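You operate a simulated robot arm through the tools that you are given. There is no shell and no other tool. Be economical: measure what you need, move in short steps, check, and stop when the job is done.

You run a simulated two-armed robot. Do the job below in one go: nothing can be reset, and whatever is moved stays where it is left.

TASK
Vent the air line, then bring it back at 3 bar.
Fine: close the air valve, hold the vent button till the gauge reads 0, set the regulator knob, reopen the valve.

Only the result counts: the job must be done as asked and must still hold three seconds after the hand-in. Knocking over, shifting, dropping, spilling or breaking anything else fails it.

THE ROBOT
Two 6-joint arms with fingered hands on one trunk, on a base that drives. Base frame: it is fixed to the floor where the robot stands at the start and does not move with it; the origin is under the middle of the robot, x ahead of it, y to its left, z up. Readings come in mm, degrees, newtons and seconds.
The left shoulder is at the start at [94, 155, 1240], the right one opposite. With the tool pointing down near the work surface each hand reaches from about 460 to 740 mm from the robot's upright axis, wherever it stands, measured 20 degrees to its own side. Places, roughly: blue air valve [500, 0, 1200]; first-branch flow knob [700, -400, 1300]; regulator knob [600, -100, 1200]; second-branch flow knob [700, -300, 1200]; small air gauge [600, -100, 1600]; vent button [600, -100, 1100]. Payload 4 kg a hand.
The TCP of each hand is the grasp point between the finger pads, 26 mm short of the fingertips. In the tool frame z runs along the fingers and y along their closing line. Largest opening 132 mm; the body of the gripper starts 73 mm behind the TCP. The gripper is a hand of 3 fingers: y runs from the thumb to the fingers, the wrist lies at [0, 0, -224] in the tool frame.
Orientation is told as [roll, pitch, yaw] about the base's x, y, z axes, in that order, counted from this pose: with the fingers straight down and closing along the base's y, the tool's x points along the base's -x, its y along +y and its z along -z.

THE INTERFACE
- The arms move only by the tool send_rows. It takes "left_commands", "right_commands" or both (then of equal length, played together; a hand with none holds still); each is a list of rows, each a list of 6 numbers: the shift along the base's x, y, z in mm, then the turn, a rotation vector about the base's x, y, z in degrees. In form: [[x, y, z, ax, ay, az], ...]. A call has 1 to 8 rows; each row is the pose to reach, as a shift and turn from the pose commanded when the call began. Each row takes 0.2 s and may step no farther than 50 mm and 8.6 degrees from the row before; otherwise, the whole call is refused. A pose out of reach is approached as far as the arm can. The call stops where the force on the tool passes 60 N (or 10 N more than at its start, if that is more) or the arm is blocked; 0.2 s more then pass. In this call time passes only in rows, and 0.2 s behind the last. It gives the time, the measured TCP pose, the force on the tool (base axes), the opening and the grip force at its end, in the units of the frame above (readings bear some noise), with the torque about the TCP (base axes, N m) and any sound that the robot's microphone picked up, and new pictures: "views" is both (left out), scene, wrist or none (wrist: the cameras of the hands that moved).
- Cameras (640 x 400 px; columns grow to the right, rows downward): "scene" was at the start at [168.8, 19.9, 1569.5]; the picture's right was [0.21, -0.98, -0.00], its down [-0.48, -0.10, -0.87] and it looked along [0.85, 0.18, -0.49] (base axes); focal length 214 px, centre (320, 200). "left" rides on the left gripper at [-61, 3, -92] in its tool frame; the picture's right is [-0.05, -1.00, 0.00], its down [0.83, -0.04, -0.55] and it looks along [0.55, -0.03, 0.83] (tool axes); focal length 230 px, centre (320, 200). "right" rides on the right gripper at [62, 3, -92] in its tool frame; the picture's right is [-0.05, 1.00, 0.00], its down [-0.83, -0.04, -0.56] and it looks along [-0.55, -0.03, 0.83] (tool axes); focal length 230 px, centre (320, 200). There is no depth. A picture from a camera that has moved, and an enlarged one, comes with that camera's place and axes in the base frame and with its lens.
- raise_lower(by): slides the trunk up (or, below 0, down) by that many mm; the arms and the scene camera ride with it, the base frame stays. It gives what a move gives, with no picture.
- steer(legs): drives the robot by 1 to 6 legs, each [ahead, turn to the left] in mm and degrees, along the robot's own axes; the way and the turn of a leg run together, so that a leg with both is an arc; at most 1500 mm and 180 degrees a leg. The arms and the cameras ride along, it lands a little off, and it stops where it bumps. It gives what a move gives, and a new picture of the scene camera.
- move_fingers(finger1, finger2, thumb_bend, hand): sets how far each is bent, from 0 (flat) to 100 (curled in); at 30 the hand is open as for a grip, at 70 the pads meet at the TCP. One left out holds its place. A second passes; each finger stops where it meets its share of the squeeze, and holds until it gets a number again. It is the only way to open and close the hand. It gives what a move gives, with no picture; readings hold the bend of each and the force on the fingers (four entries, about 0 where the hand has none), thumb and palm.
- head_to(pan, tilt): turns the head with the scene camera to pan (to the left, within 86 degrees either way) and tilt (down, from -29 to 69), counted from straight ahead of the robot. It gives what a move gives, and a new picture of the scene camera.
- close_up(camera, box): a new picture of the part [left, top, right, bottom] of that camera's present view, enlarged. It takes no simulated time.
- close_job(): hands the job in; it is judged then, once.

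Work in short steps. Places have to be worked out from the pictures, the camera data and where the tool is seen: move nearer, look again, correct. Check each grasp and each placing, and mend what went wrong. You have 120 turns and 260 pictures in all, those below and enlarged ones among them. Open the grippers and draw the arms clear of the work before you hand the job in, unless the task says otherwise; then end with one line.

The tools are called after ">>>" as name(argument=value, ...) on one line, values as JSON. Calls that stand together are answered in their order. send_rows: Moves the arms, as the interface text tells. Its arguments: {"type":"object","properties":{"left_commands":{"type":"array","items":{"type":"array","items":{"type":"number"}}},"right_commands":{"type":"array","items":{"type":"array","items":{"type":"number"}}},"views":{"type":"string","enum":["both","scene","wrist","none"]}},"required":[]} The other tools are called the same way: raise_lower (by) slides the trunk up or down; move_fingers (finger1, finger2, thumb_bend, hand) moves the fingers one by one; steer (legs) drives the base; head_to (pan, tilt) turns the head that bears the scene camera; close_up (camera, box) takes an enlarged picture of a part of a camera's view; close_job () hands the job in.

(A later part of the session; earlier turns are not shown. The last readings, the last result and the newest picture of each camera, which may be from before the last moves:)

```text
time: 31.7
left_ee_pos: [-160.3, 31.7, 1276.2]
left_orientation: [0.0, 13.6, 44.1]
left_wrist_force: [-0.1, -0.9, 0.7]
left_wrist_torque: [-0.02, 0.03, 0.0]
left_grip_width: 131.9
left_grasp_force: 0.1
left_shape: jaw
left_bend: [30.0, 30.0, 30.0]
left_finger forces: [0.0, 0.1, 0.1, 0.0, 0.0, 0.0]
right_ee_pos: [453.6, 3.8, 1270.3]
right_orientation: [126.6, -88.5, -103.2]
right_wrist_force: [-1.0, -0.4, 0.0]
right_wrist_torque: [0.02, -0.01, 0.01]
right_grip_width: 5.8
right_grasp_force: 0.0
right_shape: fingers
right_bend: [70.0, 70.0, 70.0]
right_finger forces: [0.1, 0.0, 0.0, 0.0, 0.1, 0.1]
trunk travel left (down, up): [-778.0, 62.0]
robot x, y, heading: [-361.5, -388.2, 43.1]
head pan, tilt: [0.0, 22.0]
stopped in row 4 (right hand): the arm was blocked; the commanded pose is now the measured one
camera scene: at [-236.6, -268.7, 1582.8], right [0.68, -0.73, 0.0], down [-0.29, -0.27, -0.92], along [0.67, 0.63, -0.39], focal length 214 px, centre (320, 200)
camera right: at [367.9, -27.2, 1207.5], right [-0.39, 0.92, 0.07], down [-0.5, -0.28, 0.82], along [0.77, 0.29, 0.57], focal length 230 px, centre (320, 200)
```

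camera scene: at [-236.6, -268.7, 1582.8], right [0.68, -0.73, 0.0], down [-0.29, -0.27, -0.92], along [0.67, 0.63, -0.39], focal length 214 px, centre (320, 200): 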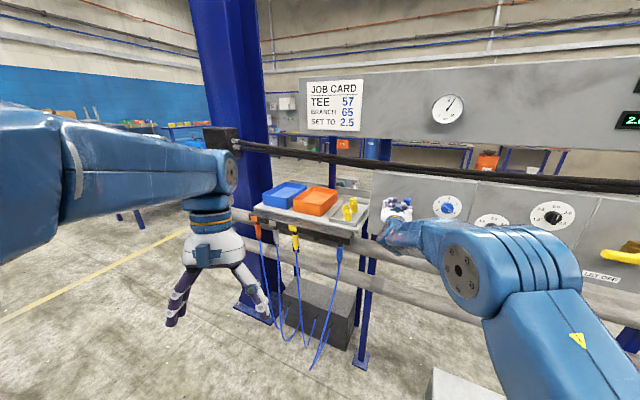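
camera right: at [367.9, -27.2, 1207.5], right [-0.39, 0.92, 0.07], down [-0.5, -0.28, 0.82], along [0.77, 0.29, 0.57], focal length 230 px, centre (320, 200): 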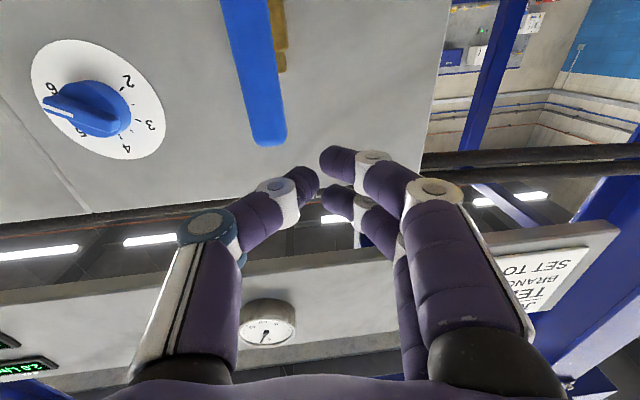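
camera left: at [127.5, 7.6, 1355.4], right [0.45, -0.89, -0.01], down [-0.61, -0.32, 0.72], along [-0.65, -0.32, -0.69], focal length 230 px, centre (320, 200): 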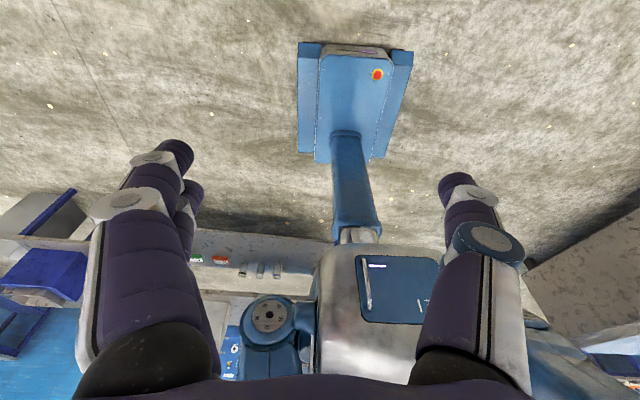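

Blocked without any force at the tool; I test a smaller advance to see whether it's a lag or a real obstacle.

>>> send_rows(right_commands=[[9, 4, -5, 0, 0, 0], [18, 8, -10, 0, 0, 0], [18, 8, -15, 0, 0, 0]], views="none")

>>> close_up(camera="scene", box=[340, 160, 500, 300])

```text
time: 32.0
left_ee_pos: [-174.1, 20.6, 1255.6]
left_orientation: [0.1, 17.6, 44.2]
left_wrist_force: [0.5, 0.1, -0.7]
left_wrist_torque: [0.0, 0.03, -0.01]
left_grip_width: 131.8
left_grasp_force: 0.1
left_shape: jaw
left_bend: [30.0, 30.0, 30.0]
left_finger forces: [0.0, 0.1, 0.0, 0.0, 0.1, 0.1]
right_ee_pos: [441.7, -6.8, 1282.1]
right_orientation: [138.9, -87.6, -115.6]
right_wrist_force: [-0.6, -0.2, -0.2]
right_wrist_torque: [-0.01, -0.03, -0.04]
right_grip_width: 5.9
right_grasp_force: 0.0
right_shape: fingers
right_bend: [70.0, 70.0, 70.0]
right_finger forces: [0.1, 0.0, 0.0, 0.0, 0.0, 0.0]
trunk travel left (down, up): [-778.0, 62.0]
robot x, y, heading: [-358.4, -388.5, 43.6]
head pan, tilt: [0.0, 22.0]
stopped in row 1 (right hand): the arm was blocked; the commanded pose is now the measured one
```

```text
2.86 times, centred on (420, 230) of scene
camera zoom: at [-234.5, -266.0, 1582.4], right [0.68, -0.73, 0.0], down [-0.29, -0.27, -0.92], along [0.67, 0.63, -0.39], focal length 613 px, centre (34, 114)
```

zoom: 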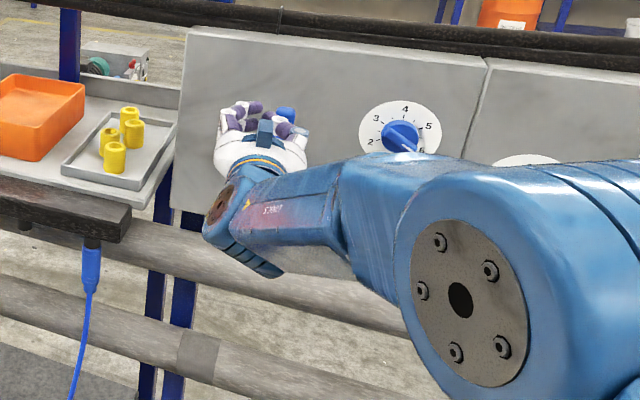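

The right arm is caught in an awkward elbow branch. The left arm is still in a clean elbow-up posture (and its camera will be above the hand), so I'll use it: turn the base to heading ~3° so targets lie ~20° to the left.

>>> send_rows(right_commands=[[-25, -10, 0, 0, 0, 0], [-50, -20, 0, 0, 0, 0]], views="none")

>>> steer(legs=[[0, -40]])

```text
time: 32.6
left_ee_pos: [-175.3, 19.4, 1256.4]
left_orientation: [0.1, 17.2, 44.3]
left_wrist_force: [-0.1, 0.4, 0.2]
left_wrist_torque: [0.01, -0.01, -0.02]
left_grip_width: 131.8
left_grasp_force: 0.0
left_shape: jaw
left_bend: [30.0, 30.0, 30.0]
left_finger forces: [0.0, 0.0, 0.1, 0.0, 0.0, 0.0]
right_ee_pos: [392.4, -27.7, 1284.9]
right_orientation: [141.1, -87.5, -117.8]
right_wrist_force: [0.3, 0.3, 0.6]
right_wrist_torque: [0.04, 0.0, 0.0]
right_grip_width: 5.7
right_grasp_force: 0.0
right_shape: fingers
right_bend: [70.0, 70.0, 70.0]
right_finger forces: [0.0, 0.1, 0.1, 0.0, 0.0, 0.1]
trunk travel left (down, up): [-778.0, 62.0]
robot x, y, heading: [-360.5, -383.9, 43.1]
head pan, tilt: [0.0, 22.0]
```

```text
time: 35.0
left_ee_pos: [51.1, -194.6, 1267.8]
left_orientation: [0.0, 16.1, 4.1]
left_wrist_force: [0.8, 0.8, 0.9]
left_wrist_torque: [0.0, -0.01, -0.03]
left_grip_width: 132.1
left_grasp_force: 0.0
left_shape: jaw
left_bend: [30.0, 30.0, 30.0]
left_finger forces: [0.0, 0.0, 0.1, 0.1, 0.0, 0.1]
right_ee_pos: [445.2, -595.1, 1282.3]
right_orientation: [139.1, -87.6, -155.8]
right_wrist_force: [0.0, 0.4, 0.0]
right_wrist_torque: [-0.01, -0.01, 0.04]
right_grip_width: 6.0
right_grasp_force: 0.0
right_shape: fingers
right_bend: [70.0, 70.0, 70.0]
right_finger forces: [0.0, 0.1, 0.0, 0.1, 0.0, 0.1]
trunk travel left (down, up): [-778.0, 62.0]
robot x, y, heading: [-361.4, -377.4, 3.2]
head pan, tilt: [0.0, 22.0]
camera scene: at [-190.2, -370.1, 1582.5], right [0.05, -1.0, 0.0], down [-0.39, -0.02, -0.92], along [0.92, 0.05, -0.39], focal length 214 px, centre (320, 200)
```

scene: 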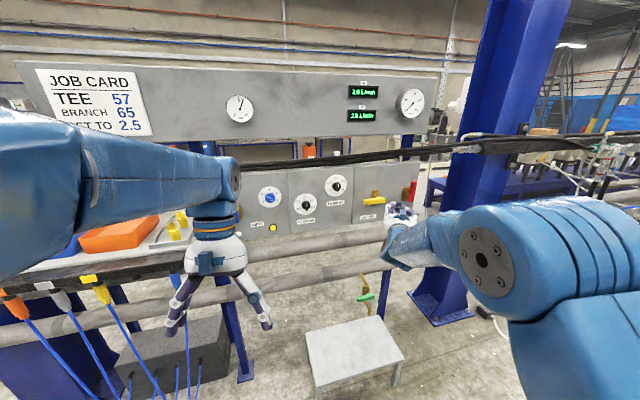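

Now the left arm: extend outward and down to a tool-down pose at (191,-143,1040) with yaw 23°, over free floor.

>>> send_rows(left_commands=[[20, 7, -20, 0, -2, 2], [40, 14, -45, 0, -4, 5], [60, 21, -75, 0, -6, 7], [80, 28, -110, 0, -8, 10], [100, 35, -140, 0, -10, 12], [120, 42, -170, 0, -12, 14], [140, 52, -200, 0, -14, 17], [140, 52, -228, 0, -16, 19]], views="scene")

```text
time: 36.8
left_ee_pos: [168.5, -143.0, 1046.1]
left_orientation: [-3.7, -0.4, 22.7]
left_wrist_force: [0.4, 0.6, -0.5]
left_wrist_torque: [0.0, -0.02, 0.0]
left_grip_width: 132.1
left_grasp_force: 0.0
left_shape: jaw
left_bend: [30.0, 30.0, 30.0]
left_finger forces: [0.1, 0.0, 0.0, 0.1, 0.0, 0.1]
right_ee_pos: [424.1, -597.1, 1295.1]
right_orientation: [145.4, -86.6, -162.0]
right_wrist_force: [0.5, -0.1, 0.3]
right_wrist_torque: [-0.02, 0.03, 0.03]
right_grip_width: 5.7
right_grasp_force: 0.1
right_shape: fingers
right_bend: [70.0, 70.0, 70.0]
right_finger forces: [0.1, 0.0, 0.1, 0.1, 0.0, 0.1]
trunk travel left (down, up): [-778.0, 62.0]
robot x, y, heading: [-361.4, -377.9, 2.9]
head pan, tilt: [0.0, 22.0]
camera scene: at [-190.0, -370.4, 1582.5], right [0.05, -1.0, 0.0], down [-0.39, -0.02, -0.92], along [0.92, 0.05, -0.39], focal length 214 px, centre (320, 200)
```

scene: 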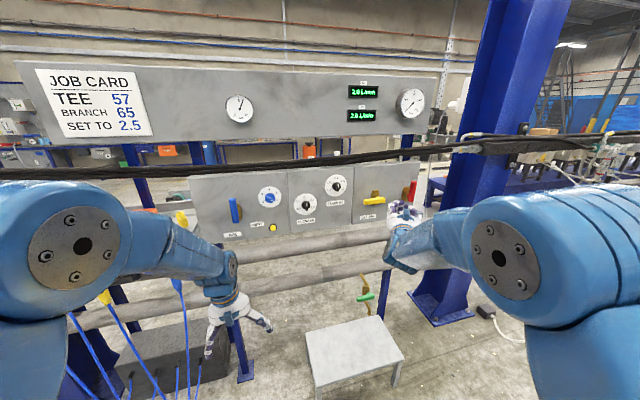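

Good clean posture. Now I pitch the hand forward about the wrist (68° of the 90°), leaving the wrist in place.

>>> send_rows(left_commands=[[30.5, 12.9, 2.5, 3.3, -7.8, 0], [60.3, 25.6, 9.8, 6.6, -15.6, 0], [88.8, 37.7, 21.8, 10, -23.4, 0], [115.3, 48.9, 38.3, 13.3, -31.2, 0], [139.3, 59.1, 58.9, 16.6, -39, 0], [160.2, 68, 83, 19.9, -46.8, 0], [177.7, 75.4, 110.3, 23.2, -54.6, 0], [191.2, 81.1, 140.1, 26.5, -62.4, 0]], views="none")

```text
time: 38.6
left_ee_pos: [441.9, -54.5, 1258.0]
left_orientation: [4.1, -63.2, 14.2]
left_wrist_force: [0.0, 0.6, -0.7]
left_wrist_torque: [0.01, 0.02, -0.01]
left_grip_width: 132.2
left_grasp_force: 0.1
left_shape: jaw
left_bend: [30.0, 30.0, 30.0]
left_finger forces: [0.0, 0.1, 0.0, 0.0, 0.1, 0.0]
left hand out of reach, approached as far as the arm can: row 5, 6, 7, 8
right_ee_pos: [425.1, -598.0, 1295.7]
right_orientation: [145.4, -86.6, -162.1]
right_wrist_force: [0.6, -0.2, -0.2]
right_wrist_torque: [-0.04, 0.03, -0.01]
right_grip_width: 5.2
right_grasp_force: 0.0
right_shape: fingers
right_bend: [70.0, 70.0, 70.0]
right_finger forces: [0.0, 0.1, 0.0, 0.0, 0.1, 0.0]
trunk travel left (down, up): [-778.0, 62.0]
robot x, y, heading: [-361.8, -383.4, 3.2]
head pan, tilt: [0.0, 22.0]
```

The wrist's limit relative to the sloping forearm binds. Lowering the trunk will flatten the forearm, so I lower by 180 mm (hands are clear of the panel by >100 mm).

>>> raise_lower(by=-180)

>>> send_rows(left_commands=[[0, 0, 25, 0, 0, 0], [0, 0, 50, 2, -4, 0], [0, 0, 80, 4, -9, 0], [0, 0, 110, 7, -15, 0], [0, 0, 140, 9, -21, 0], [0, 0, 170, 9, -21, 0], [0, 0, 200, 9, -21, 0], [0, 0, 210, 9, -21, 0]])

```text
time: 40.6
left_ee_pos: [438.6, -53.9, 1078.8]
left_orientation: [2.0, -63.3, 16.6]
left_wrist_force: [-0.8, 0.9, 0.2]
left_wrist_torque: [0.03, -0.01, 0.02]
left_grip_width: 132.1
left_grasp_force: 0.0
left_shape: jaw
left_bend: [30.0, 30.0, 30.0]
left_finger forces: [0.0, 0.0, 0.1, 0.0, 0.0, 0.0]
right_ee_pos: [423.2, -597.5, 1116.7]
right_orientation: [145.6, -86.5, -162.3]
right_wrist_force: [-0.1, 0.1, 0.3]
right_wrist_torque: [0.01, 0.01, -0.02]
right_grip_width: 5.8
right_grasp_force: 0.0
right_shape: fingers
right_bend: [70.0, 70.0, 70.0]
right_finger forces: [0.1, 0.0, 0.0, 0.0, 0.1, 0.1]
trunk travel left (down, up): [-598.0, 242.0]
robot x, y, heading: [-358.8, -376.6, 2.9]
head pan, tilt: [0.0, 22.0]
```

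```text
time: 42.4
left_ee_pos: [458.6, -51.7, 1300.8]
left_orientation: [28.3, -85.1, -9.2]
left_wrist_force: [0.5, 0.5, -0.2]
left_wrist_torque: [0.01, 0.01, -0.02]
left_grip_width: 131.9
left_grasp_force: 0.0
left_shape: jaw
left_bend: [30.0, 30.0, 30.0]
left_finger forces: [0.1, 0.0, 0.0, 0.1, 0.0, 0.1]
left hand out of reach, approached as far as the arm can: row 3, 4, 5, 6, 7, 8
right_ee_pos: [424.7, -597.2, 1115.9]
right_orientation: [145.5, -86.7, -162.2]
right_wrist_force: [-0.4, 0.5, -0.2]
right_wrist_torque: [0.0, -0.01, 0.0]
right_grip_width: 5.8
right_grasp_force: 0.1
right_shape: fingers
right_bend: [70.0, 70.0, 70.0]
right_finger forces: [0.0, 0.1, 0.0, 0.0, 0.0, 0.0]
trunk travel left (down, up): [-598.0, 242.0]
robot x, y, heading: [-360.8, -382.5, 2.8]
head pan, tilt: [0.0, 22.0]
camera scene: at [-192.3, -370.1, 1402.4], right [0.05, -1.0, 0.0], down [-0.39, -0.02, -0.92], along [0.92, 0.05, -0.39], focal length 214 px, centre (320, 200)
camera left: at [376.0, -80.7, 1369.7], right [0.33, -0.94, 0.01], down [-0.58, -0.21, -0.79], along [0.75, 0.25, -0.62], focal length 230 px, centre (320, 200)
```

scene: 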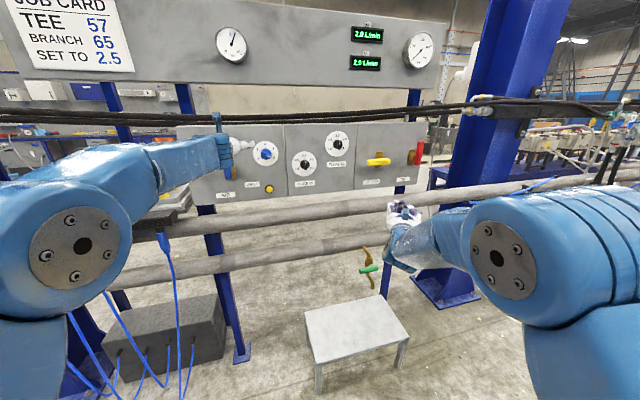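
left: 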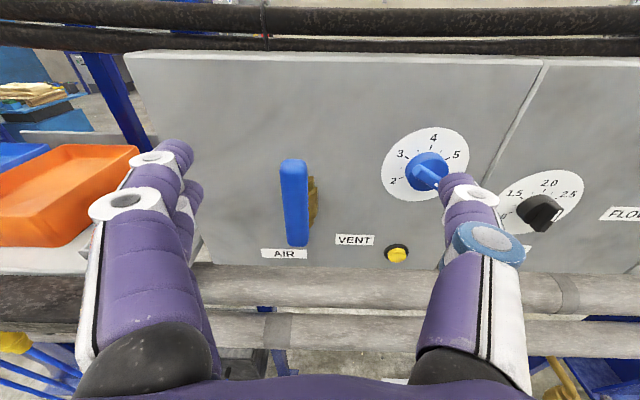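

Excellent view from the left hand camera. I take a close-up of the valve and of the knob.

>>> close_up(camera="left", box=[230, 120, 470, 270])

>>> raise_lower(by=-100)

>>> send_rows(left_commands=[[-15, -6, 15, 0, 0, 0], [-30, -10, 30, 0, 0, 0], [-30, 0, 50, 0, 0, 0]], views="wrist")

```text
2.67 times, centred on (350, 195) of left
camera zoom: at [376.0, -80.7, 1369.7], right [0.33, -0.94, 0.01], down [-0.58, -0.21, -0.79], along [0.75, 0.25, -0.62], focal length 614 px, centre (240, 213)
```

zoom: 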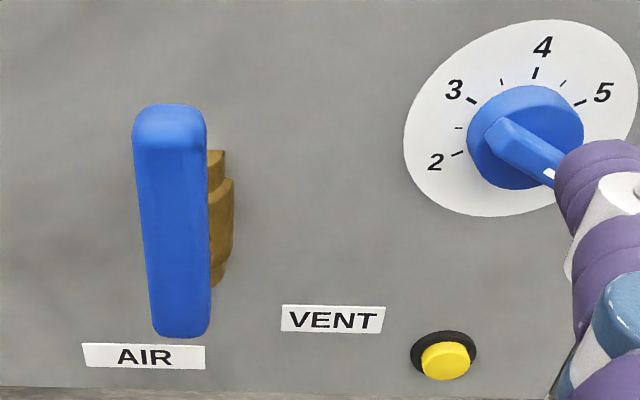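

```text
time: 43.8
left_ee_pos: [456.6, -52.4, 1203.0]
left_orientation: [25.0, -85.4, -5.9]
left_wrist_force: [0.3, 0.4, -0.1]
left_wrist_torque: [0.01, -0.03, 0.02]
left_grip_width: 131.9
left_grasp_force: 0.0
left_shape: jaw
left_bend: [30.0, 30.0, 30.0]
left_finger forces: [0.0, 0.0, 0.0, 0.1, 0.1, 0.0]
right_ee_pos: [422.0, -598.0, 1016.8]
right_orientation: [145.5, -86.6, -162.3]
right_wrist_force: [-0.1, -0.2, 0.6]
right_wrist_torque: [-0.01, -0.01, 0.0]
right_grip_width: 5.6
right_grasp_force: 0.1
right_shape: fingers
right_bend: [70.0, 70.0, 70.0]
right_finger forces: [0.0, 0.0, 0.1, 0.0, 0.0, 0.0]
trunk travel left (down, up): [-498.0, 342.0]
robot x, y, heading: [-363.9, -378.4, 2.9]
head pan, tilt: [0.0, 22.0]
```

```text
time: 44.6
left_ee_pos: [426.5, -51.9, 1251.3]
left_orientation: [8.0, -85.6, 11.1]
left_wrist_force: [0.3, 0.8, -0.7]
left_wrist_torque: [-0.03, 0.02, 0.0]
left_grip_width: 132.0
left_grasp_force: 0.0
left_shape: jaw
left_bend: [30.0, 30.0, 30.0]
left_finger forces: [0.1, 0.1, 0.1, 0.1, 0.0, 0.0]
right_ee_pos: [424.1, -597.4, 1015.7]
right_orientation: [145.9, -86.6, -162.6]
right_wrist_force: [0.0, 0.4, -0.1]
right_wrist_torque: [-0.01, -0.04, -0.01]
right_grip_width: 5.9
right_grasp_force: 0.0
right_shape: fingers
right_bend: [70.0, 70.0, 70.0]
right_finger forces: [0.0, 0.1, 0.0, 0.0, 0.0, 0.0]
trunk travel left (down, up): [-498.0, 342.0]
robot x, y, heading: [-361.6, -380.4, 3.2]
head pan, tilt: [0.0, 22.0]
camera left: at [342.7, -78.4, 1319.0], right [0.33, -0.94, 0.04], down [-0.57, -0.24, -0.79], along [0.75, 0.24, -0.61], focal length 230 px, centre (320, 200)
```

left: 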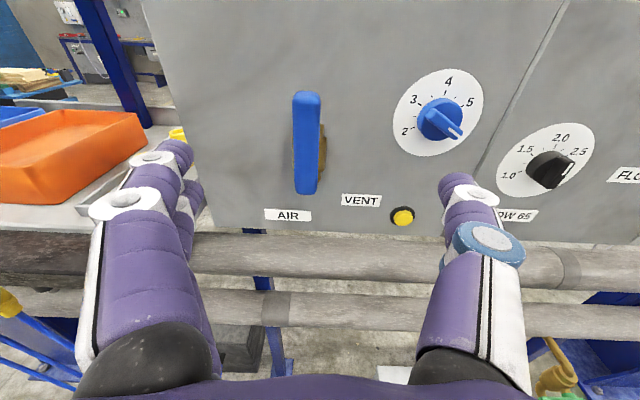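

Reachable now. I close the left hand's fingers and shift left of the lever.

>>> move_fingers(hand="left", finger1=70, finger2=70, thumb_bend=70)

>>> send_rows(left_commands=[[-9, 21, 0, 0, 0, 2], [-18, 42, 3, 0, 0, 3.5], [0, 49, 5, 0, 0, 3.5], [18, 57, 5, 0, 0, 3.5], [18, 57, 5, 0, 0, 3.5]], views="both")

```text
time: 45.6
left_ee_pos: [424.6, -52.1, 1250.3]
left_orientation: [9.8, -85.8, 9.3]
left_wrist_force: [-0.5, 0.5, 0.0]
left_wrist_torque: [-0.01, 0.01, -0.02]
left_grip_width: 6.0
left_grasp_force: 0.2
left_shape: fingers
left_bend: [70.0, 70.0, 70.0]
left_finger forces: [0.1, 0.0, 0.1, 0.0, 0.0, 0.0]
right_ee_pos: [423.7, -597.2, 1016.2]
right_orientation: [145.5, -86.6, -162.3]
right_wrist_force: [0.1, -0.7, -0.2]
right_wrist_torque: [0.01, -0.01, 0.03]
right_grip_width: 5.6
right_grasp_force: 0.1
right_shape: fingers
right_bend: [70.0, 70.0, 70.0]
right_finger forces: [0.1, 0.1, 0.0, 0.1, 0.0, 0.0]
trunk travel left (down, up): [-498.0, 342.0]
robot x, y, heading: [-362.9, -379.1, 3.0]
head pan, tilt: [0.0, 22.0]
```

```text
time: 46.8
left_ee_pos: [443.4, 5.7, 1256.9]
left_orientation: [10.1, -85.9, 12.5]
left_wrist_force: [-1.0, -0.7, 0.2]
left_wrist_torque: [-0.01, 0.0, 0.03]
left_grip_width: 6.3
left_grasp_force: 0.0
left_shape: fingers
left_bend: [70.0, 70.0, 70.0]
left_finger forces: [0.1, 0.0, 0.0, 0.0, 0.0, 0.1]
right_ee_pos: [422.0, -598.2, 1016.9]
right_orientation: [145.5, -86.6, -162.2]
right_wrist_force: [0.5, 0.6, -0.7]
right_wrist_torque: [0.0, -0.01, 0.0]
right_grip_width: 5.7
right_grasp_force: 0.0
right_shape: fingers
right_bend: [70.0, 70.0, 70.0]
right_finger forces: [0.0, 0.0, 0.0, 0.0, 0.0, 0.1]
trunk travel left (down, up): [-498.0, 342.0]
robot x, y, heading: [-365.0, -380.9, 3.2]
head pan, tilt: [0.0, 22.0]
camera scene: at [-196.4, -370.9, 1302.7], right [0.05, -1.0, 0.0], down [-0.39, -0.02, -0.92], along [0.92, 0.05, -0.39], focal length 214 px, centre (320, 200)
camera left: at [362.6, -26.7, 1325.4], right [0.39, -0.92, 0.04], down [-0.55, -0.27, -0.79], along [0.74, 0.28, -0.61], focal length 230 px, centre (320, 200)
```

scene: 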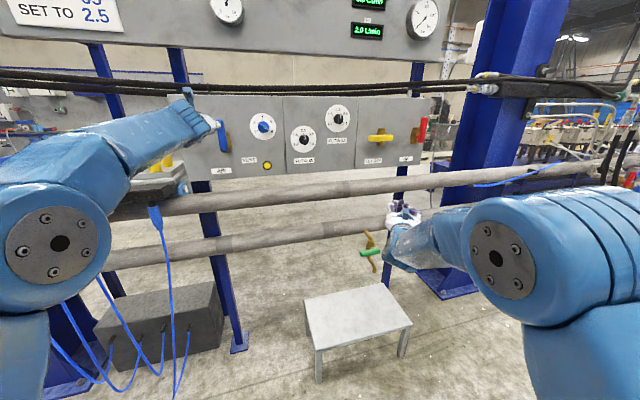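
left: 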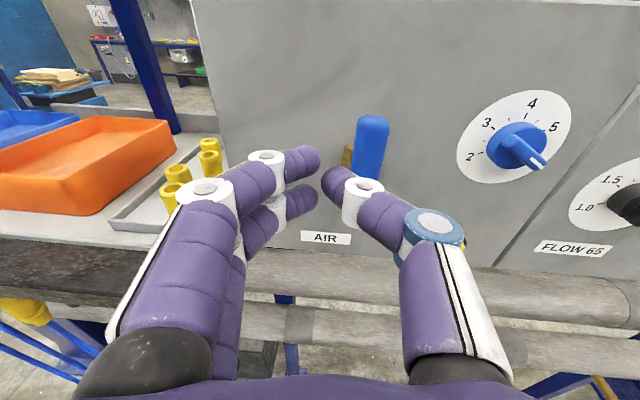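

Fingertips are ~40 mm left of the lever, 78 mm short. I advance 57 mm so the tips overlap the lever's depth.

>>> send_rows(left_commands=[[18, 7.5, 0, 0, 0, 0], [36, 15, 0, 0, 0, 0], [52, 22, 0, 0, 0, 0], [52, 22, 0, 0, 0, 0]], views="both")

>>> head_to(pan=15, tilt=5)

```text
time: 47.8
left_ee_pos: [474.8, 12.9, 1256.3]
left_orientation: [9.8, -85.7, 12.8]
left_wrist_force: [-0.5, -0.3, -0.4]
left_wrist_torque: [-0.04, -0.01, 0.03]
left_grip_width: 6.2
left_grasp_force: 0.1
left_shape: fingers
left_bend: [70.0, 70.0, 70.0]
left_finger forces: [0.0, 0.1, 0.0, 0.1, 0.1, 0.0]
left hand out of reach, approached as far as the arm can: row 2, 3, 4
right_ee_pos: [422.5, -596.4, 1016.4]
right_orientation: [145.4, -86.6, -162.1]
right_wrist_force: [-0.3, 0.2, -0.4]
right_wrist_torque: [0.02, 0.01, 0.0]
right_grip_width: 5.4
right_grasp_force: 0.1
right_shape: fingers
right_bend: [70.0, 70.0, 70.0]
right_finger forces: [0.0, 0.0, 0.0, 0.1, 0.0, 0.0]
trunk travel left (down, up): [-498.0, 342.0]
robot x, y, heading: [-363.9, -379.3, 3.0]
head pan, tilt: [0.0, 22.0]
camera scene: at [-195.0, -370.5, 1302.5], right [0.05, -1.0, 0.0], down [-0.39, -0.02, -0.92], along [0.92, 0.05, -0.39], focal length 214 px, centre (320, 200)
camera left: at [393.5, -18.7, 1324.1], right [0.39, -0.92, 0.04], down [-0.55, -0.27, -0.79], along [0.74, 0.29, -0.61], focal length 230 px, centre (320, 200)
```

scene: 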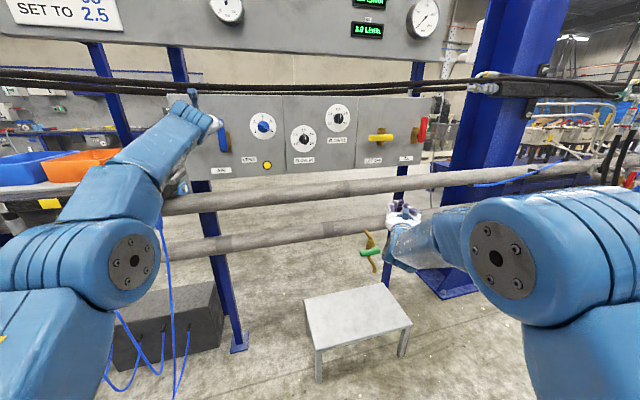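
left: 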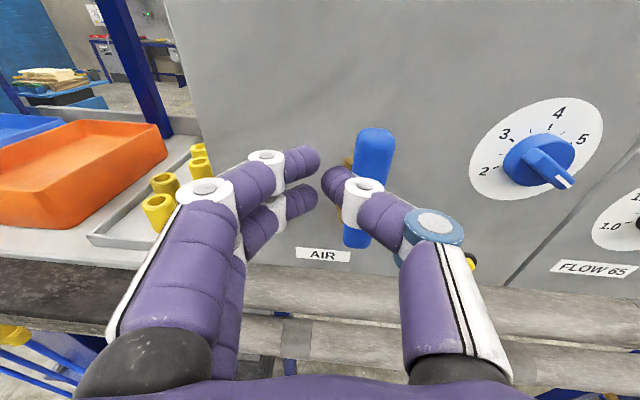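

```text
time: 48.6
left_ee_pos: [474.1, 13.3, 1257.3]
left_orientation: [9.9, -85.8, 12.9]
left_wrist_force: [0.1, -1.2, 0.2]
left_wrist_torque: [0.02, 0.01, -0.01]
left_grip_width: 5.9
left_grasp_force: 0.0
left_shape: fingers
left_bend: [70.0, 70.0, 70.0]
left_finger forces: [0.0, 0.1, 0.0, 0.1, 0.1, 0.1]
right_ee_pos: [423.1, -598.6, 1016.8]
right_orientation: [145.5, -86.6, -162.4]
right_wrist_force: [0.2, 1.1, -0.1]
right_wrist_torque: [-0.04, -0.02, 0.01]
right_grip_width: 5.6
right_grasp_force: 0.1
right_shape: fingers
right_bend: [70.0, 70.0, 70.0]
right_finger forces: [0.1, 0.1, 0.0, 0.1, 0.0, 0.0]
trunk travel left (down, up): [-498.0, 342.0]
robot x, y, heading: [-362.2, -379.4, 3.1]
head pan, tilt: [15.0, 5.0]
camera scene: at [-200.3, -347.0, 1330.2], right [0.31, -0.95, -0.01], down [-0.1, -0.03, -0.99], along [0.94, 0.31, -0.11], focal length 214 px, centre (320, 200)
```

scene: 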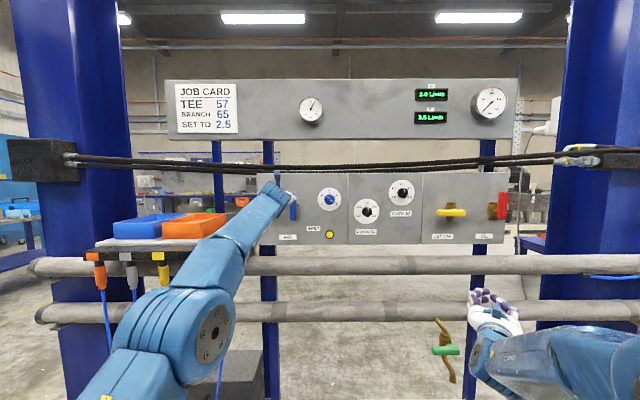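

Arm is at full stretch. I retract the hand a bit, then drive 80 mm ahead.

>>> send_rows(left_commands=[[-40, -8, 0, 0, 0, 0], [-80, -6, 0, 0, 0, 0], [-115, -3, 0, 0, 0, 0]], views="none")

>>> steer(legs=[[80, 0]])

```text
time: 49.4
left_ee_pos: [350.4, 10.3, 1261.7]
left_orientation: [9.6, -85.6, 13.2]
left_wrist_force: [-0.6, -0.1, 0.2]
left_wrist_torque: [-0.04, 0.02, -0.01]
left_grip_width: 6.2
left_grasp_force: 0.1
left_shape: fingers
left_bend: [70.0, 70.0, 70.0]
left_finger forces: [0.0, 0.1, 0.1, 0.0, 0.0, 0.1]
left hand out of reach, approached as far as the arm can: row 3
right_ee_pos: [420.6, -598.2, 1016.7]
right_orientation: [146.0, -86.5, -162.7]
right_wrist_force: [-0.6, -0.2, 1.2]
right_wrist_torque: [-0.02, 0.04, -0.01]
right_grip_width: 5.7
right_grasp_force: 0.1
right_shape: fingers
right_bend: [70.0, 70.0, 70.0]
right_finger forces: [0.0, 0.0, 0.0, 0.0, 0.1, 0.0]
trunk travel left (down, up): [-498.0, 342.0]
robot x, y, heading: [-362.0, -379.8, 3.3]
head pan, tilt: [15.0, 5.0]
```

```text
time: 50.4
left_ee_pos: [437.0, 13.8, 1257.9]
left_orientation: [10.2, -85.3, 12.4]
left_wrist_force: [1.0, -0.5, -0.2]
left_wrist_torque: [0.01, -0.03, 0.0]
left_grip_width: 6.1
left_grasp_force: 0.1
left_shape: fingers
left_bend: [70.0, 70.0, 70.0]
left_finger forces: [0.0, 0.0, 0.0, 0.1, 0.1, 0.1]
right_ee_pos: [505.4, -592.8, 1013.5]
right_orientation: [145.1, -86.7, -161.8]
right_wrist_force: [0.3, -0.2, -0.8]
right_wrist_torque: [-0.03, -0.01, 0.0]
right_grip_width: 6.0
right_grasp_force: 0.1
right_shape: fingers
right_bend: [70.0, 70.0, 70.0]
right_finger forces: [0.0, 0.1, 0.1, 0.0, 0.0, 0.0]
trunk travel left (down, up): [-498.0, 342.0]
robot x, y, heading: [-285.4, -375.9, 3.0]
head pan, tilt: [15.0, 5.0]
camera scene: at [-117.5, -342.5, 1329.9], right [0.31, -0.95, -0.01], down [-0.1, -0.03, -0.99], along [0.94, 0.31, -0.11], focal length 214 px, centre (320, 200)
```

scene: 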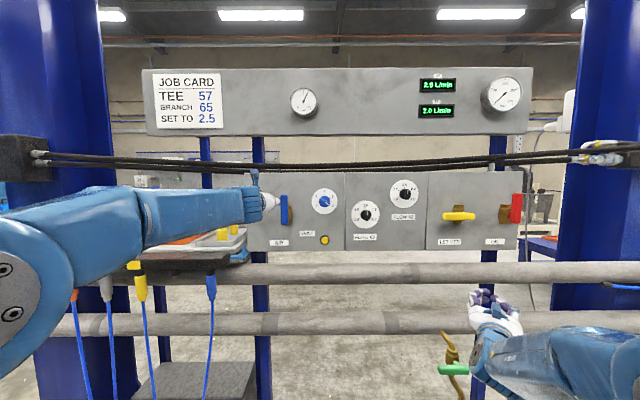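

Working room is good. Advance to beside the lever (d −20, 40 mm left of it).

>>> send_rows(left_commands=[[20, 5, 0, 0, 0, 0], [40, 9.5, 0, 0, 0, 0], [59, 14, -3, 0, 0, 0], [59, 14, -3, 0, 0, 0]], views="wrist")

>>> close_up(camera="scene", box=[230, 160, 390, 260])

```text
time: 51.4
left_ee_pos: [473.4, 26.2, 1270.2]
left_orientation: [7.2, -86.3, 15.4]
left_wrist_force: [0.4, 0.6, -0.5]
left_wrist_torque: [0.0, 0.02, -0.01]
left_grip_width: 6.2
left_grasp_force: 0.1
left_shape: fingers
left_bend: [70.0, 70.0, 70.0]
left_finger forces: [0.0, 0.0, 0.0, 0.1, 0.1, 0.0]
right_ee_pos: [486.2, -594.6, 1028.3]
right_orientation: [148.9, -85.7, -165.6]
right_wrist_force: [0.5, 0.1, 0.2]
right_wrist_torque: [0.03, -0.06, -0.03]
right_grip_width: 5.8
right_grasp_force: 0.0
right_shape: fingers
right_bend: [70.0, 70.0, 70.0]
right_finger forces: [0.0, 0.0, 0.0, 0.0, 0.0, 0.0]
trunk travel left (down, up): [-498.0, 342.0]
robot x, y, heading: [-277.3, -376.4, 3.2]
head pan, tilt: [15.0, 5.0]
camera left: at [391.9, -4.7, 1337.6], right [0.39, -0.92, 0.04], down [-0.55, -0.27, -0.79], along [0.74, 0.28, -0.61], focal length 230 px, centre (320, 200)
```

left: 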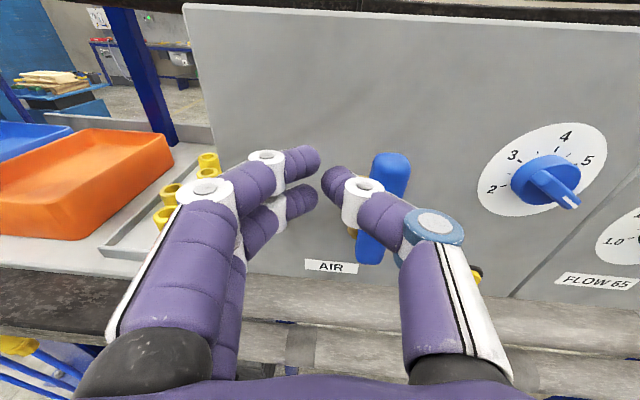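

```text
4.00 times, centred on (310, 210) of scene
camera zoom: at [-119.1, -342.8, 1330.1], right [0.31, -0.95, -0.01], down [-0.1, -0.03, -0.99], along [0.94, 0.31, -0.11], focal length 858 px, centre (360, 160)
```

zoom: 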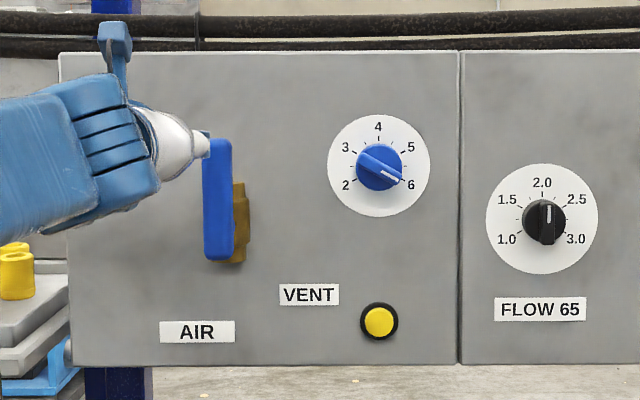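

The arm stopped some 20 mm short of the command. I add the remaining advance.

>>> send_rows(left_commands=[[12, 1, -8, 0, 0, 0], [23, 2, -15, 0, 0, 0], [23, 2, -15, 0, 0, 0]], views="wrist")

```text
time: 52.2
left_ee_pos: [496.2, 29.4, 1257.6]
left_orientation: [7.3, -86.4, 15.3]
left_wrist_force: [0.5, 0.7, -0.6]
left_wrist_torque: [0.0, 0.02, -0.01]
left_grip_width: 6.2
left_grasp_force: 0.0
left_shape: fingers
left_bend: [70.0, 70.0, 70.0]
left_finger forces: [0.0, 0.0, 0.0, 0.0, 0.1, 0.1]
right_ee_pos: [484.9, -595.2, 1029.5]
right_orientation: [149.1, -85.5, -165.9]
right_wrist_force: [0.6, 0.6, -0.4]
right_wrist_torque: [-0.02, 0.02, 0.03]
right_grip_width: 5.3
right_grasp_force: 0.0
right_shape: fingers
right_bend: [70.0, 70.0, 70.0]
right_finger forces: [0.0, 0.1, 0.0, 0.1, 0.0, 0.1]
trunk travel left (down, up): [-498.0, 342.0]
robot x, y, heading: [-278.3, -375.6, 2.9]
head pan, tilt: [15.0, 5.0]
camera left: at [414.6, -2.7, 1324.2], right [0.39, -0.92, 0.04], down [-0.55, -0.27, -0.79], along [0.74, 0.28, -0.61], focal length 230 px, centre (320, 200)
```

left: 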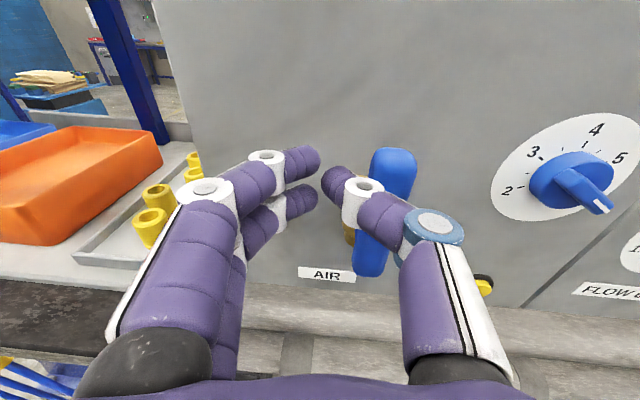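

Tips are beside the lever. I begin to push it clockwise (to the right) gently along its arc and watch the force.

>>> send_rows(left_commands=[[6.1, -14.4, -2, 0, 0, 0], [12, -28.3, 2, 0, 0, 0], [18.2, -42.9, 3, 0, 0, 0]], views="both")

```text
time: 53.0
left_ee_pos: [512.8, -9.1, 1262.3]
left_orientation: [3.1, -86.5, 19.6]
left_wrist_force: [-14.8, 8.6, -1.1]
left_wrist_torque: [0.02, 0.12, 0.38]
left_grip_width: 0.2
left_grasp_force: 8.7
left_shape: fingers
left_bend: [69.0, 67.0, 77.0]
left_finger forces: [0.0, 4.5, 0.1, 0.0, 13.0, 0.0]
right_ee_pos: [483.3, -592.4, 1033.0]
right_orientation: [151.0, -85.5, -167.7]
right_wrist_force: [-0.2, 0.9, -0.5]
right_wrist_torque: [0.01, 0.0, 0.0]
right_grip_width: 5.9
right_grasp_force: 0.1
right_shape: fingers
right_bend: [70.0, 70.0, 70.0]
right_finger forces: [0.0, 0.0, 0.0, 0.0, 0.1, 0.0]
trunk travel left (down, up): [-498.0, 342.0]
robot x, y, heading: [-285.0, -375.0, 3.1]
head pan, tilt: [15.0, 5.0]
camera scene: at [-123.9, -340.3, 1330.7], right [0.31, -0.95, 0.0], down [-0.1, -0.03, -0.99], along [0.95, 0.31, -0.1], focal length 214 px, centre (320, 200)
camera left: at [430.1, -41.9, 1328.8], right [0.39, -0.92, 0.05], down [-0.54, -0.27, -0.79], along [0.74, 0.28, -0.6], focal length 230 px, centre (320, 200)
```

scene: 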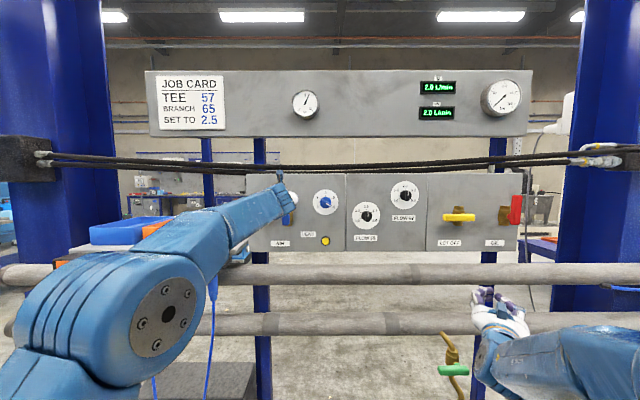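
left: 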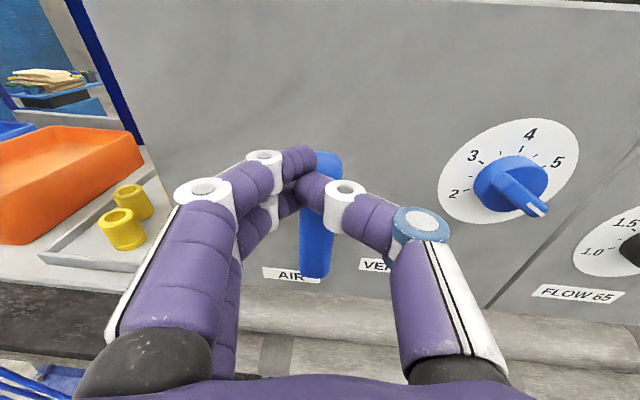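

Contact at ~14 N, lever unmoved yet; the fingers give a little. I stiffen the fingers and push 15 mm further.

>>> move_fingers(hand="left", finger1=95, finger2=95, thumb_bend=70)

>>> send_rows(left_commands=[[3, -7, 0, 0, 0, 0], [6, -14, 0, 0, 0, 0], [8, -19, 0, 0, 0, 0]], views="wrist")

>>> close_up(camera="scene", box=[230, 160, 390, 260])

```text
time: 54.0
left_ee_pos: [510.7, -8.0, 1261.3]
left_orientation: [2.9, -86.5, 19.9]
left_wrist_force: [-17.7, 13.1, -0.1]
left_wrist_torque: [0.08, 0.11, 0.5]
left_grip_width: 0.0
left_grasp_force: 16.2
left_shape: fingers
left_bend: [74.0, 71.0, 76.0]
left_finger forces: [0.0, 9.2, 0.0, 0.0, 23.2, 0.1]
right_ee_pos: [481.3, -591.0, 1033.0]
right_orientation: [151.9, -85.5, -168.7]
right_wrist_force: [0.2, -0.2, -0.9]
right_wrist_torque: [0.01, 0.04, -0.02]
right_grip_width: 5.5
right_grasp_force: 0.0
right_shape: fingers
right_bend: [70.0, 70.0, 70.0]
right_finger forces: [0.0, 0.1, 0.0, 0.1, 0.0, 0.0]
trunk travel left (down, up): [-498.0, 342.0]
robot x, y, heading: [-280.1, -379.0, 3.5]
head pan, tilt: [15.0, 5.0]
```

```text
time: 54.8
left_ee_pos: [517.1, -27.7, 1263.0]
left_orientation: [1.7, -86.5, 21.1]
left_wrist_force: [-32.6, 11.2, -9.2]
left_wrist_torque: [-0.24, 0.52, 1.32]
left_grip_width: 0.1
left_grasp_force: 16.4
left_shape: fingers
left_bend: [75.0, 70.0, 72.0]
left_finger forces: [0.0, 32.4, 0.1, 0.0, 0.0, 0.0]
right_ee_pos: [481.3, -590.7, 1035.6]
right_orientation: [152.6, -85.4, -169.4]
right_wrist_force: [0.0, -0.3, -0.3]
right_wrist_torque: [0.0, 0.0, 0.0]
right_grip_width: 5.5
right_grasp_force: 0.2
right_shape: fingers
right_bend: [70.0, 70.0, 70.0]
right_finger forces: [0.0, 0.0, 0.0, 0.1, 0.0, 0.0]
trunk travel left (down, up): [-498.0, 342.0]
robot x, y, heading: [-283.9, -378.8, 3.1]
head pan, tilt: [15.0, 5.0]
camera left: at [435.3, -59.6, 1329.8], right [0.39, -0.92, 0.05], down [-0.54, -0.27, -0.79], along [0.74, 0.28, -0.6], focal length 230 px, centre (320, 200)
```

left: 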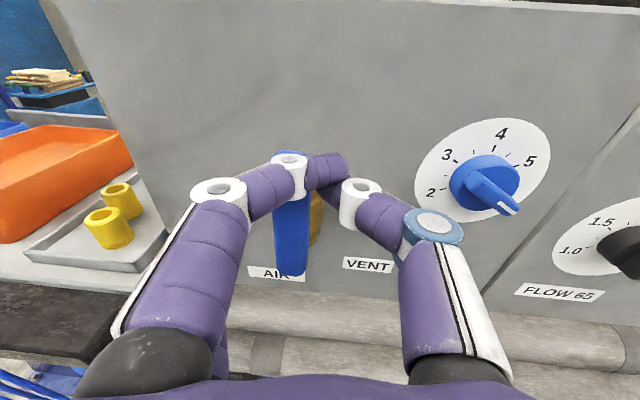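

```text
4.00 times, centred on (310, 210) of scene
camera zoom: at [-127.9, -337.9, 1331.0], right [0.31, -0.95, 0.0], down [-0.1, -0.03, -0.99], along [0.94, 0.31, -0.1], focal length 858 px, centre (360, 160)
```

zoom: 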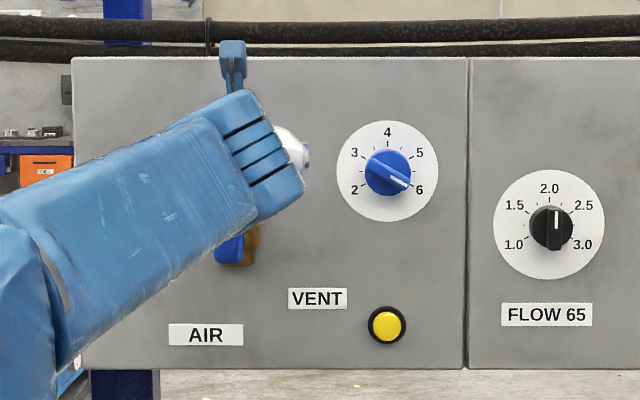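

The fingers slid over the lever's front. I retreat straight back, then inspect the lever.

>>> send_rows(left_commands=[[-20, -8, 0, 0, 0, 0], [-46, -20, 0, 0, 0, 0], [-74, -31, 0, 0, 0, 0]], views="both")

>>> move_fingers(hand="left", finger1=45, finger2=45, thumb_bend=45)

>>> close_up(camera="left", box=[200, 100, 440, 250])

```text
time: 55.6
left_ee_pos: [449.6, -65.7, 1263.1]
left_orientation: [8.6, -86.2, 13.9]
left_wrist_force: [0.6, 0.3, -0.1]
left_wrist_torque: [-0.01, -0.06, 0.02]
left_grip_width: 12.4
left_grasp_force: 0.0
left_shape: fingers
left_bend: [88.0, 75.0, 70.0]
left_finger forces: [0.1, 0.0, 0.0, 0.0, 0.0, 0.1]
left hand out of reach, approached as far as the arm can: row 3
right_ee_pos: [485.6, -595.3, 1028.7]
right_orientation: [148.5, -85.6, -165.3]
right_wrist_force: [-1.3, 0.6, 0.6]
right_wrist_torque: [-0.01, 0.01, 0.02]
right_grip_width: 6.0
right_grasp_force: 0.0
right_shape: fingers
right_bend: [70.0, 70.0, 70.0]
right_finger forces: [0.0, 0.1, 0.0, 0.1, 0.0, 0.0]
trunk travel left (down, up): [-498.0, 342.0]
robot x, y, heading: [-281.5, -373.6, 3.4]
head pan, tilt: [15.0, 5.0]
camera scene: at [-120.5, -344.0, 1330.4], right [0.31, -0.95, -0.01], down [-0.1, -0.03, -0.99], along [0.95, 0.31, -0.1], focal length 214 px, centre (320, 200)
camera left: at [367.6, -98.0, 1331.1], right [0.39, -0.92, 0.04], down [-0.55, -0.27, -0.79], along [0.74, 0.28, -0.61], focal length 230 px, centre (320, 200)
```

scene: 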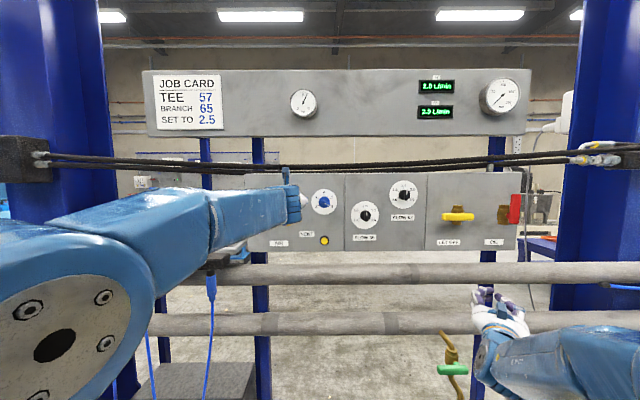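
left: 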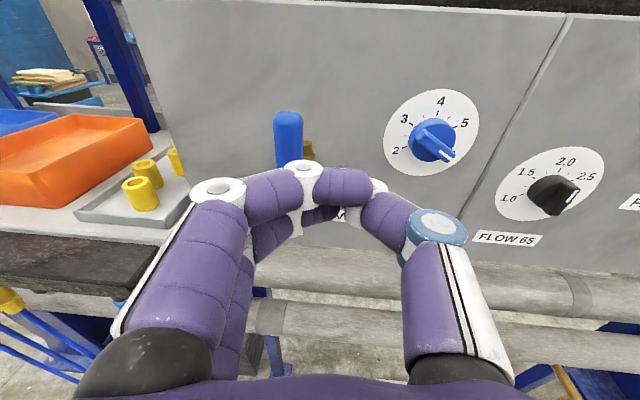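

```text
time: 56.6
left_ee_pos: [449.5, -63.1, 1263.6]
left_orientation: [7.6, -86.0, 15.0]
left_wrist_force: [0.0, 0.3, 0.6]
left_wrist_torque: [-0.01, -0.05, -0.02]
left_grip_width: 83.8
left_grasp_force: 0.0
left_shape: fingers
left_bend: [45.0, 45.0, 45.0]
left_finger forces: [0.0, 0.0, 0.0, 0.1, 0.0, 0.0]
right_ee_pos: [485.4, -593.6, 1030.1]
right_orientation: [149.0, -85.6, -165.7]
right_wrist_force: [-0.1, -1.1, 0.1]
right_wrist_torque: [-0.03, 0.03, 0.01]
right_grip_width: 5.8
right_grasp_force: 0.1
right_shape: fingers
right_bend: [70.0, 70.0, 70.0]
right_finger forces: [0.0, 0.1, 0.1, 0.1, 0.1, 0.0]
trunk travel left (down, up): [-498.0, 342.0]
robot x, y, heading: [-280.5, -375.4, 3.3]
head pan, tilt: [15.0, 5.0]
```

```text
2.67 times, centred on (320, 175) of left
camera zoom: at [367.8, -95.8, 1330.8], right [0.39, -0.92, 0.04], down [-0.55, -0.27, -0.79], along [0.74, 0.28, -0.61], focal length 614 px, centre (320, 267)
```

zoom: 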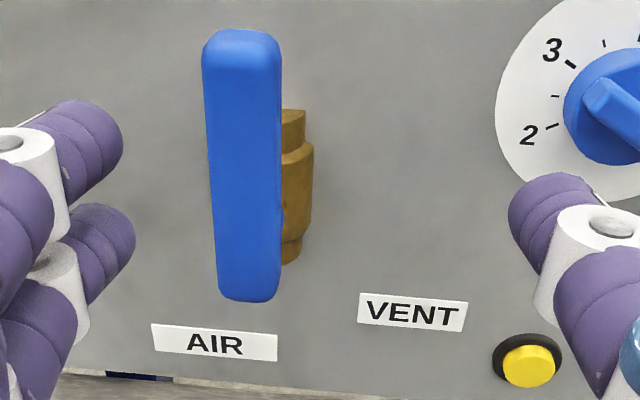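

The lever is unmoved and sits nicely framed by the half-open hand. I will grip it: centre on the lever and advance in two stages.

>>> send_rows(left_commands=[[-9, 21, -10, 0, 0, 0], [10, 29, -18, 0, 0, 0], [30, 38, -18, 0, 0, 0], [50, 46, -18, 0, 0, 0], [50, 46, -18, 0, 0, 0]], views="wrist")

```text
time: 57.8
left_ee_pos: [501.3, -19.1, 1246.2]
left_orientation: [6.2, -86.4, 16.5]
left_wrist_force: [-0.4, -0.6, 0.1]
left_wrist_torque: [0.03, -0.01, 0.0]
left_grip_width: 84.2
left_grasp_force: 0.0
left_shape: fingers
left_bend: [45.0, 45.0, 45.0]
left_finger forces: [0.1, 0.0, 0.1, 0.0, 0.0, 0.1]
left hand out of reach, approached as far as the arm can: row 1, 2
right_ee_pos: [485.5, -595.0, 1030.0]
right_orientation: [149.0, -85.6, -165.8]
right_wrist_force: [0.0, 0.5, 0.6]
right_wrist_torque: [0.01, -0.02, 0.01]
right_grip_width: 5.8
right_grasp_force: 0.1
right_shape: fingers
right_bend: [70.0, 70.0, 70.0]
right_finger forces: [0.0, 0.1, 0.1, 0.0, 0.0, 0.1]
trunk travel left (down, up): [-498.0, 342.0]
robot x, y, heading: [-283.6, -374.3, 3.2]
head pan, tilt: [15.0, 5.0]
camera left: at [419.3, -50.7, 1313.9], right [0.39, -0.92, 0.05], down [-0.54, -0.27, -0.8], along [0.74, 0.28, -0.6], focal length 230 px, centre (320, 200)
```

left: 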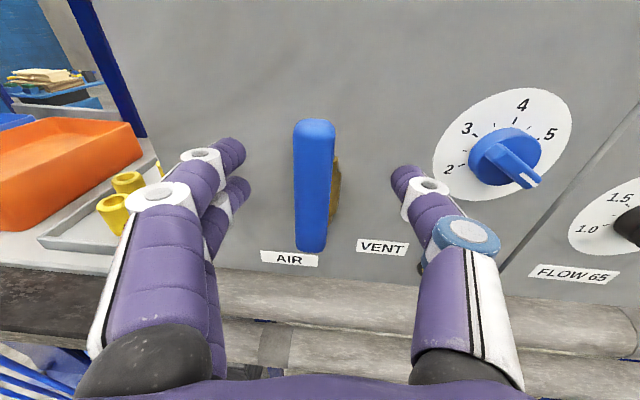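

Well centred. Advance the last 30 mm and look.

>>> send_rows(left_commands=[[13, 7, 0, 0, 0, 0], [27, 14, 2, 0, 0, 0], [27, 14, 2, 0, 0, 0]], views="wrist")

```text
time: 58.6
left_ee_pos: [530.3, -3.0, 1249.6]
left_orientation: [7.3, -86.4, 15.5]
left_wrist_force: [0.4, 1.3, 0.4]
left_wrist_torque: [-0.01, 0.0, 0.03]
left_grip_width: 84.1
left_grasp_force: 0.0
left_shape: fingers
left_bend: [45.0, 45.0, 45.0]
left_finger forces: [0.0, 0.1, 0.0, 0.1, 0.1, 0.0]
right_ee_pos: [484.8, -593.5, 1029.8]
right_orientation: [148.9, -85.6, -165.7]
right_wrist_force: [-0.6, -0.2, -0.2]
right_wrist_torque: [-0.02, -0.01, 0.04]
right_grip_width: 5.8
right_grasp_force: 0.0
right_shape: fingers
right_bend: [70.0, 70.0, 70.0]
right_finger forces: [0.0, 0.1, 0.1, 0.1, 0.0, 0.0]
trunk travel left (down, up): [-498.0, 342.0]
robot x, y, heading: [-279.8, -380.0, 3.1]
head pan, tilt: [15.0, 5.0]
camera left: at [448.6, -35.6, 1317.0], right [0.39, -0.92, 0.04], down [-0.55, -0.27, -0.79], along [0.74, 0.28, -0.61], focal length 230 px, centre (320, 200)
```

left: 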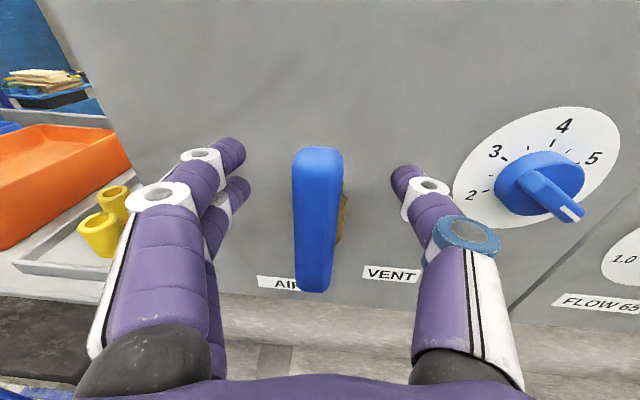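

In place around the lever. Close to grip it.

>>> move_fingers(hand="left", finger1=80, finger2=80, thumb_bend=80)

>>> close_up(camera="left", box=[160, 100, 480, 300])

```text
time: 59.6
left_ee_pos: [533.2, -1.1, 1248.5]
left_orientation: [6.8, -86.3, 15.8]
left_wrist_force: [13.7, 5.4, 7.3]
left_wrist_torque: [0.04, -0.1, 0.07]
left_grip_width: 16.5
left_grasp_force: 20.2
left_shape: fingers
left_bend: [69.0, 68.0, 68.0]
left_finger forces: [9.7, 9.8, 0.1, 0.1, 20.8, 0.0]
right_ee_pos: [486.9, -592.6, 1028.9]
right_orientation: [149.3, -85.6, -166.0]
right_wrist_force: [-0.3, 0.8, 0.1]
right_wrist_torque: [0.01, -0.02, 0.01]
right_grip_width: 5.6
right_grasp_force: 0.0
right_shape: fingers
right_bend: [70.0, 70.0, 70.0]
right_finger forces: [0.0, 0.0, 0.1, 0.1, 0.0, 0.1]
trunk travel left (down, up): [-498.0, 342.0]
robot x, y, heading: [-278.4, -375.8, 3.1]
head pan, tilt: [15.0, 5.0]
```

```text
2.00 times, centred on (320, 200) of left
camera zoom: at [450.9, -34.2, 1315.7], right [0.39, -0.92, 0.04], down [-0.55, -0.27, -0.79], along [0.74, 0.28, -0.61], focal length 460 px, centre (320, 200)
```

zoom: 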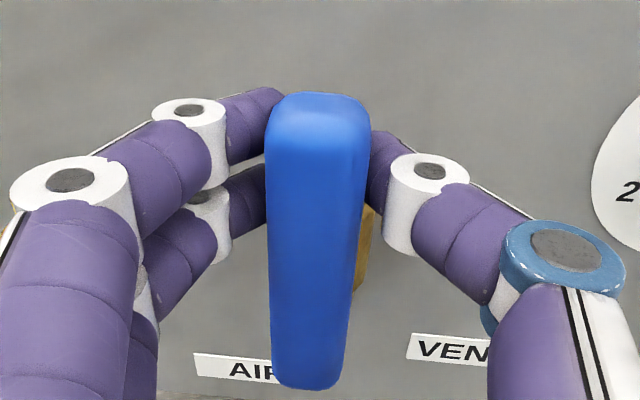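

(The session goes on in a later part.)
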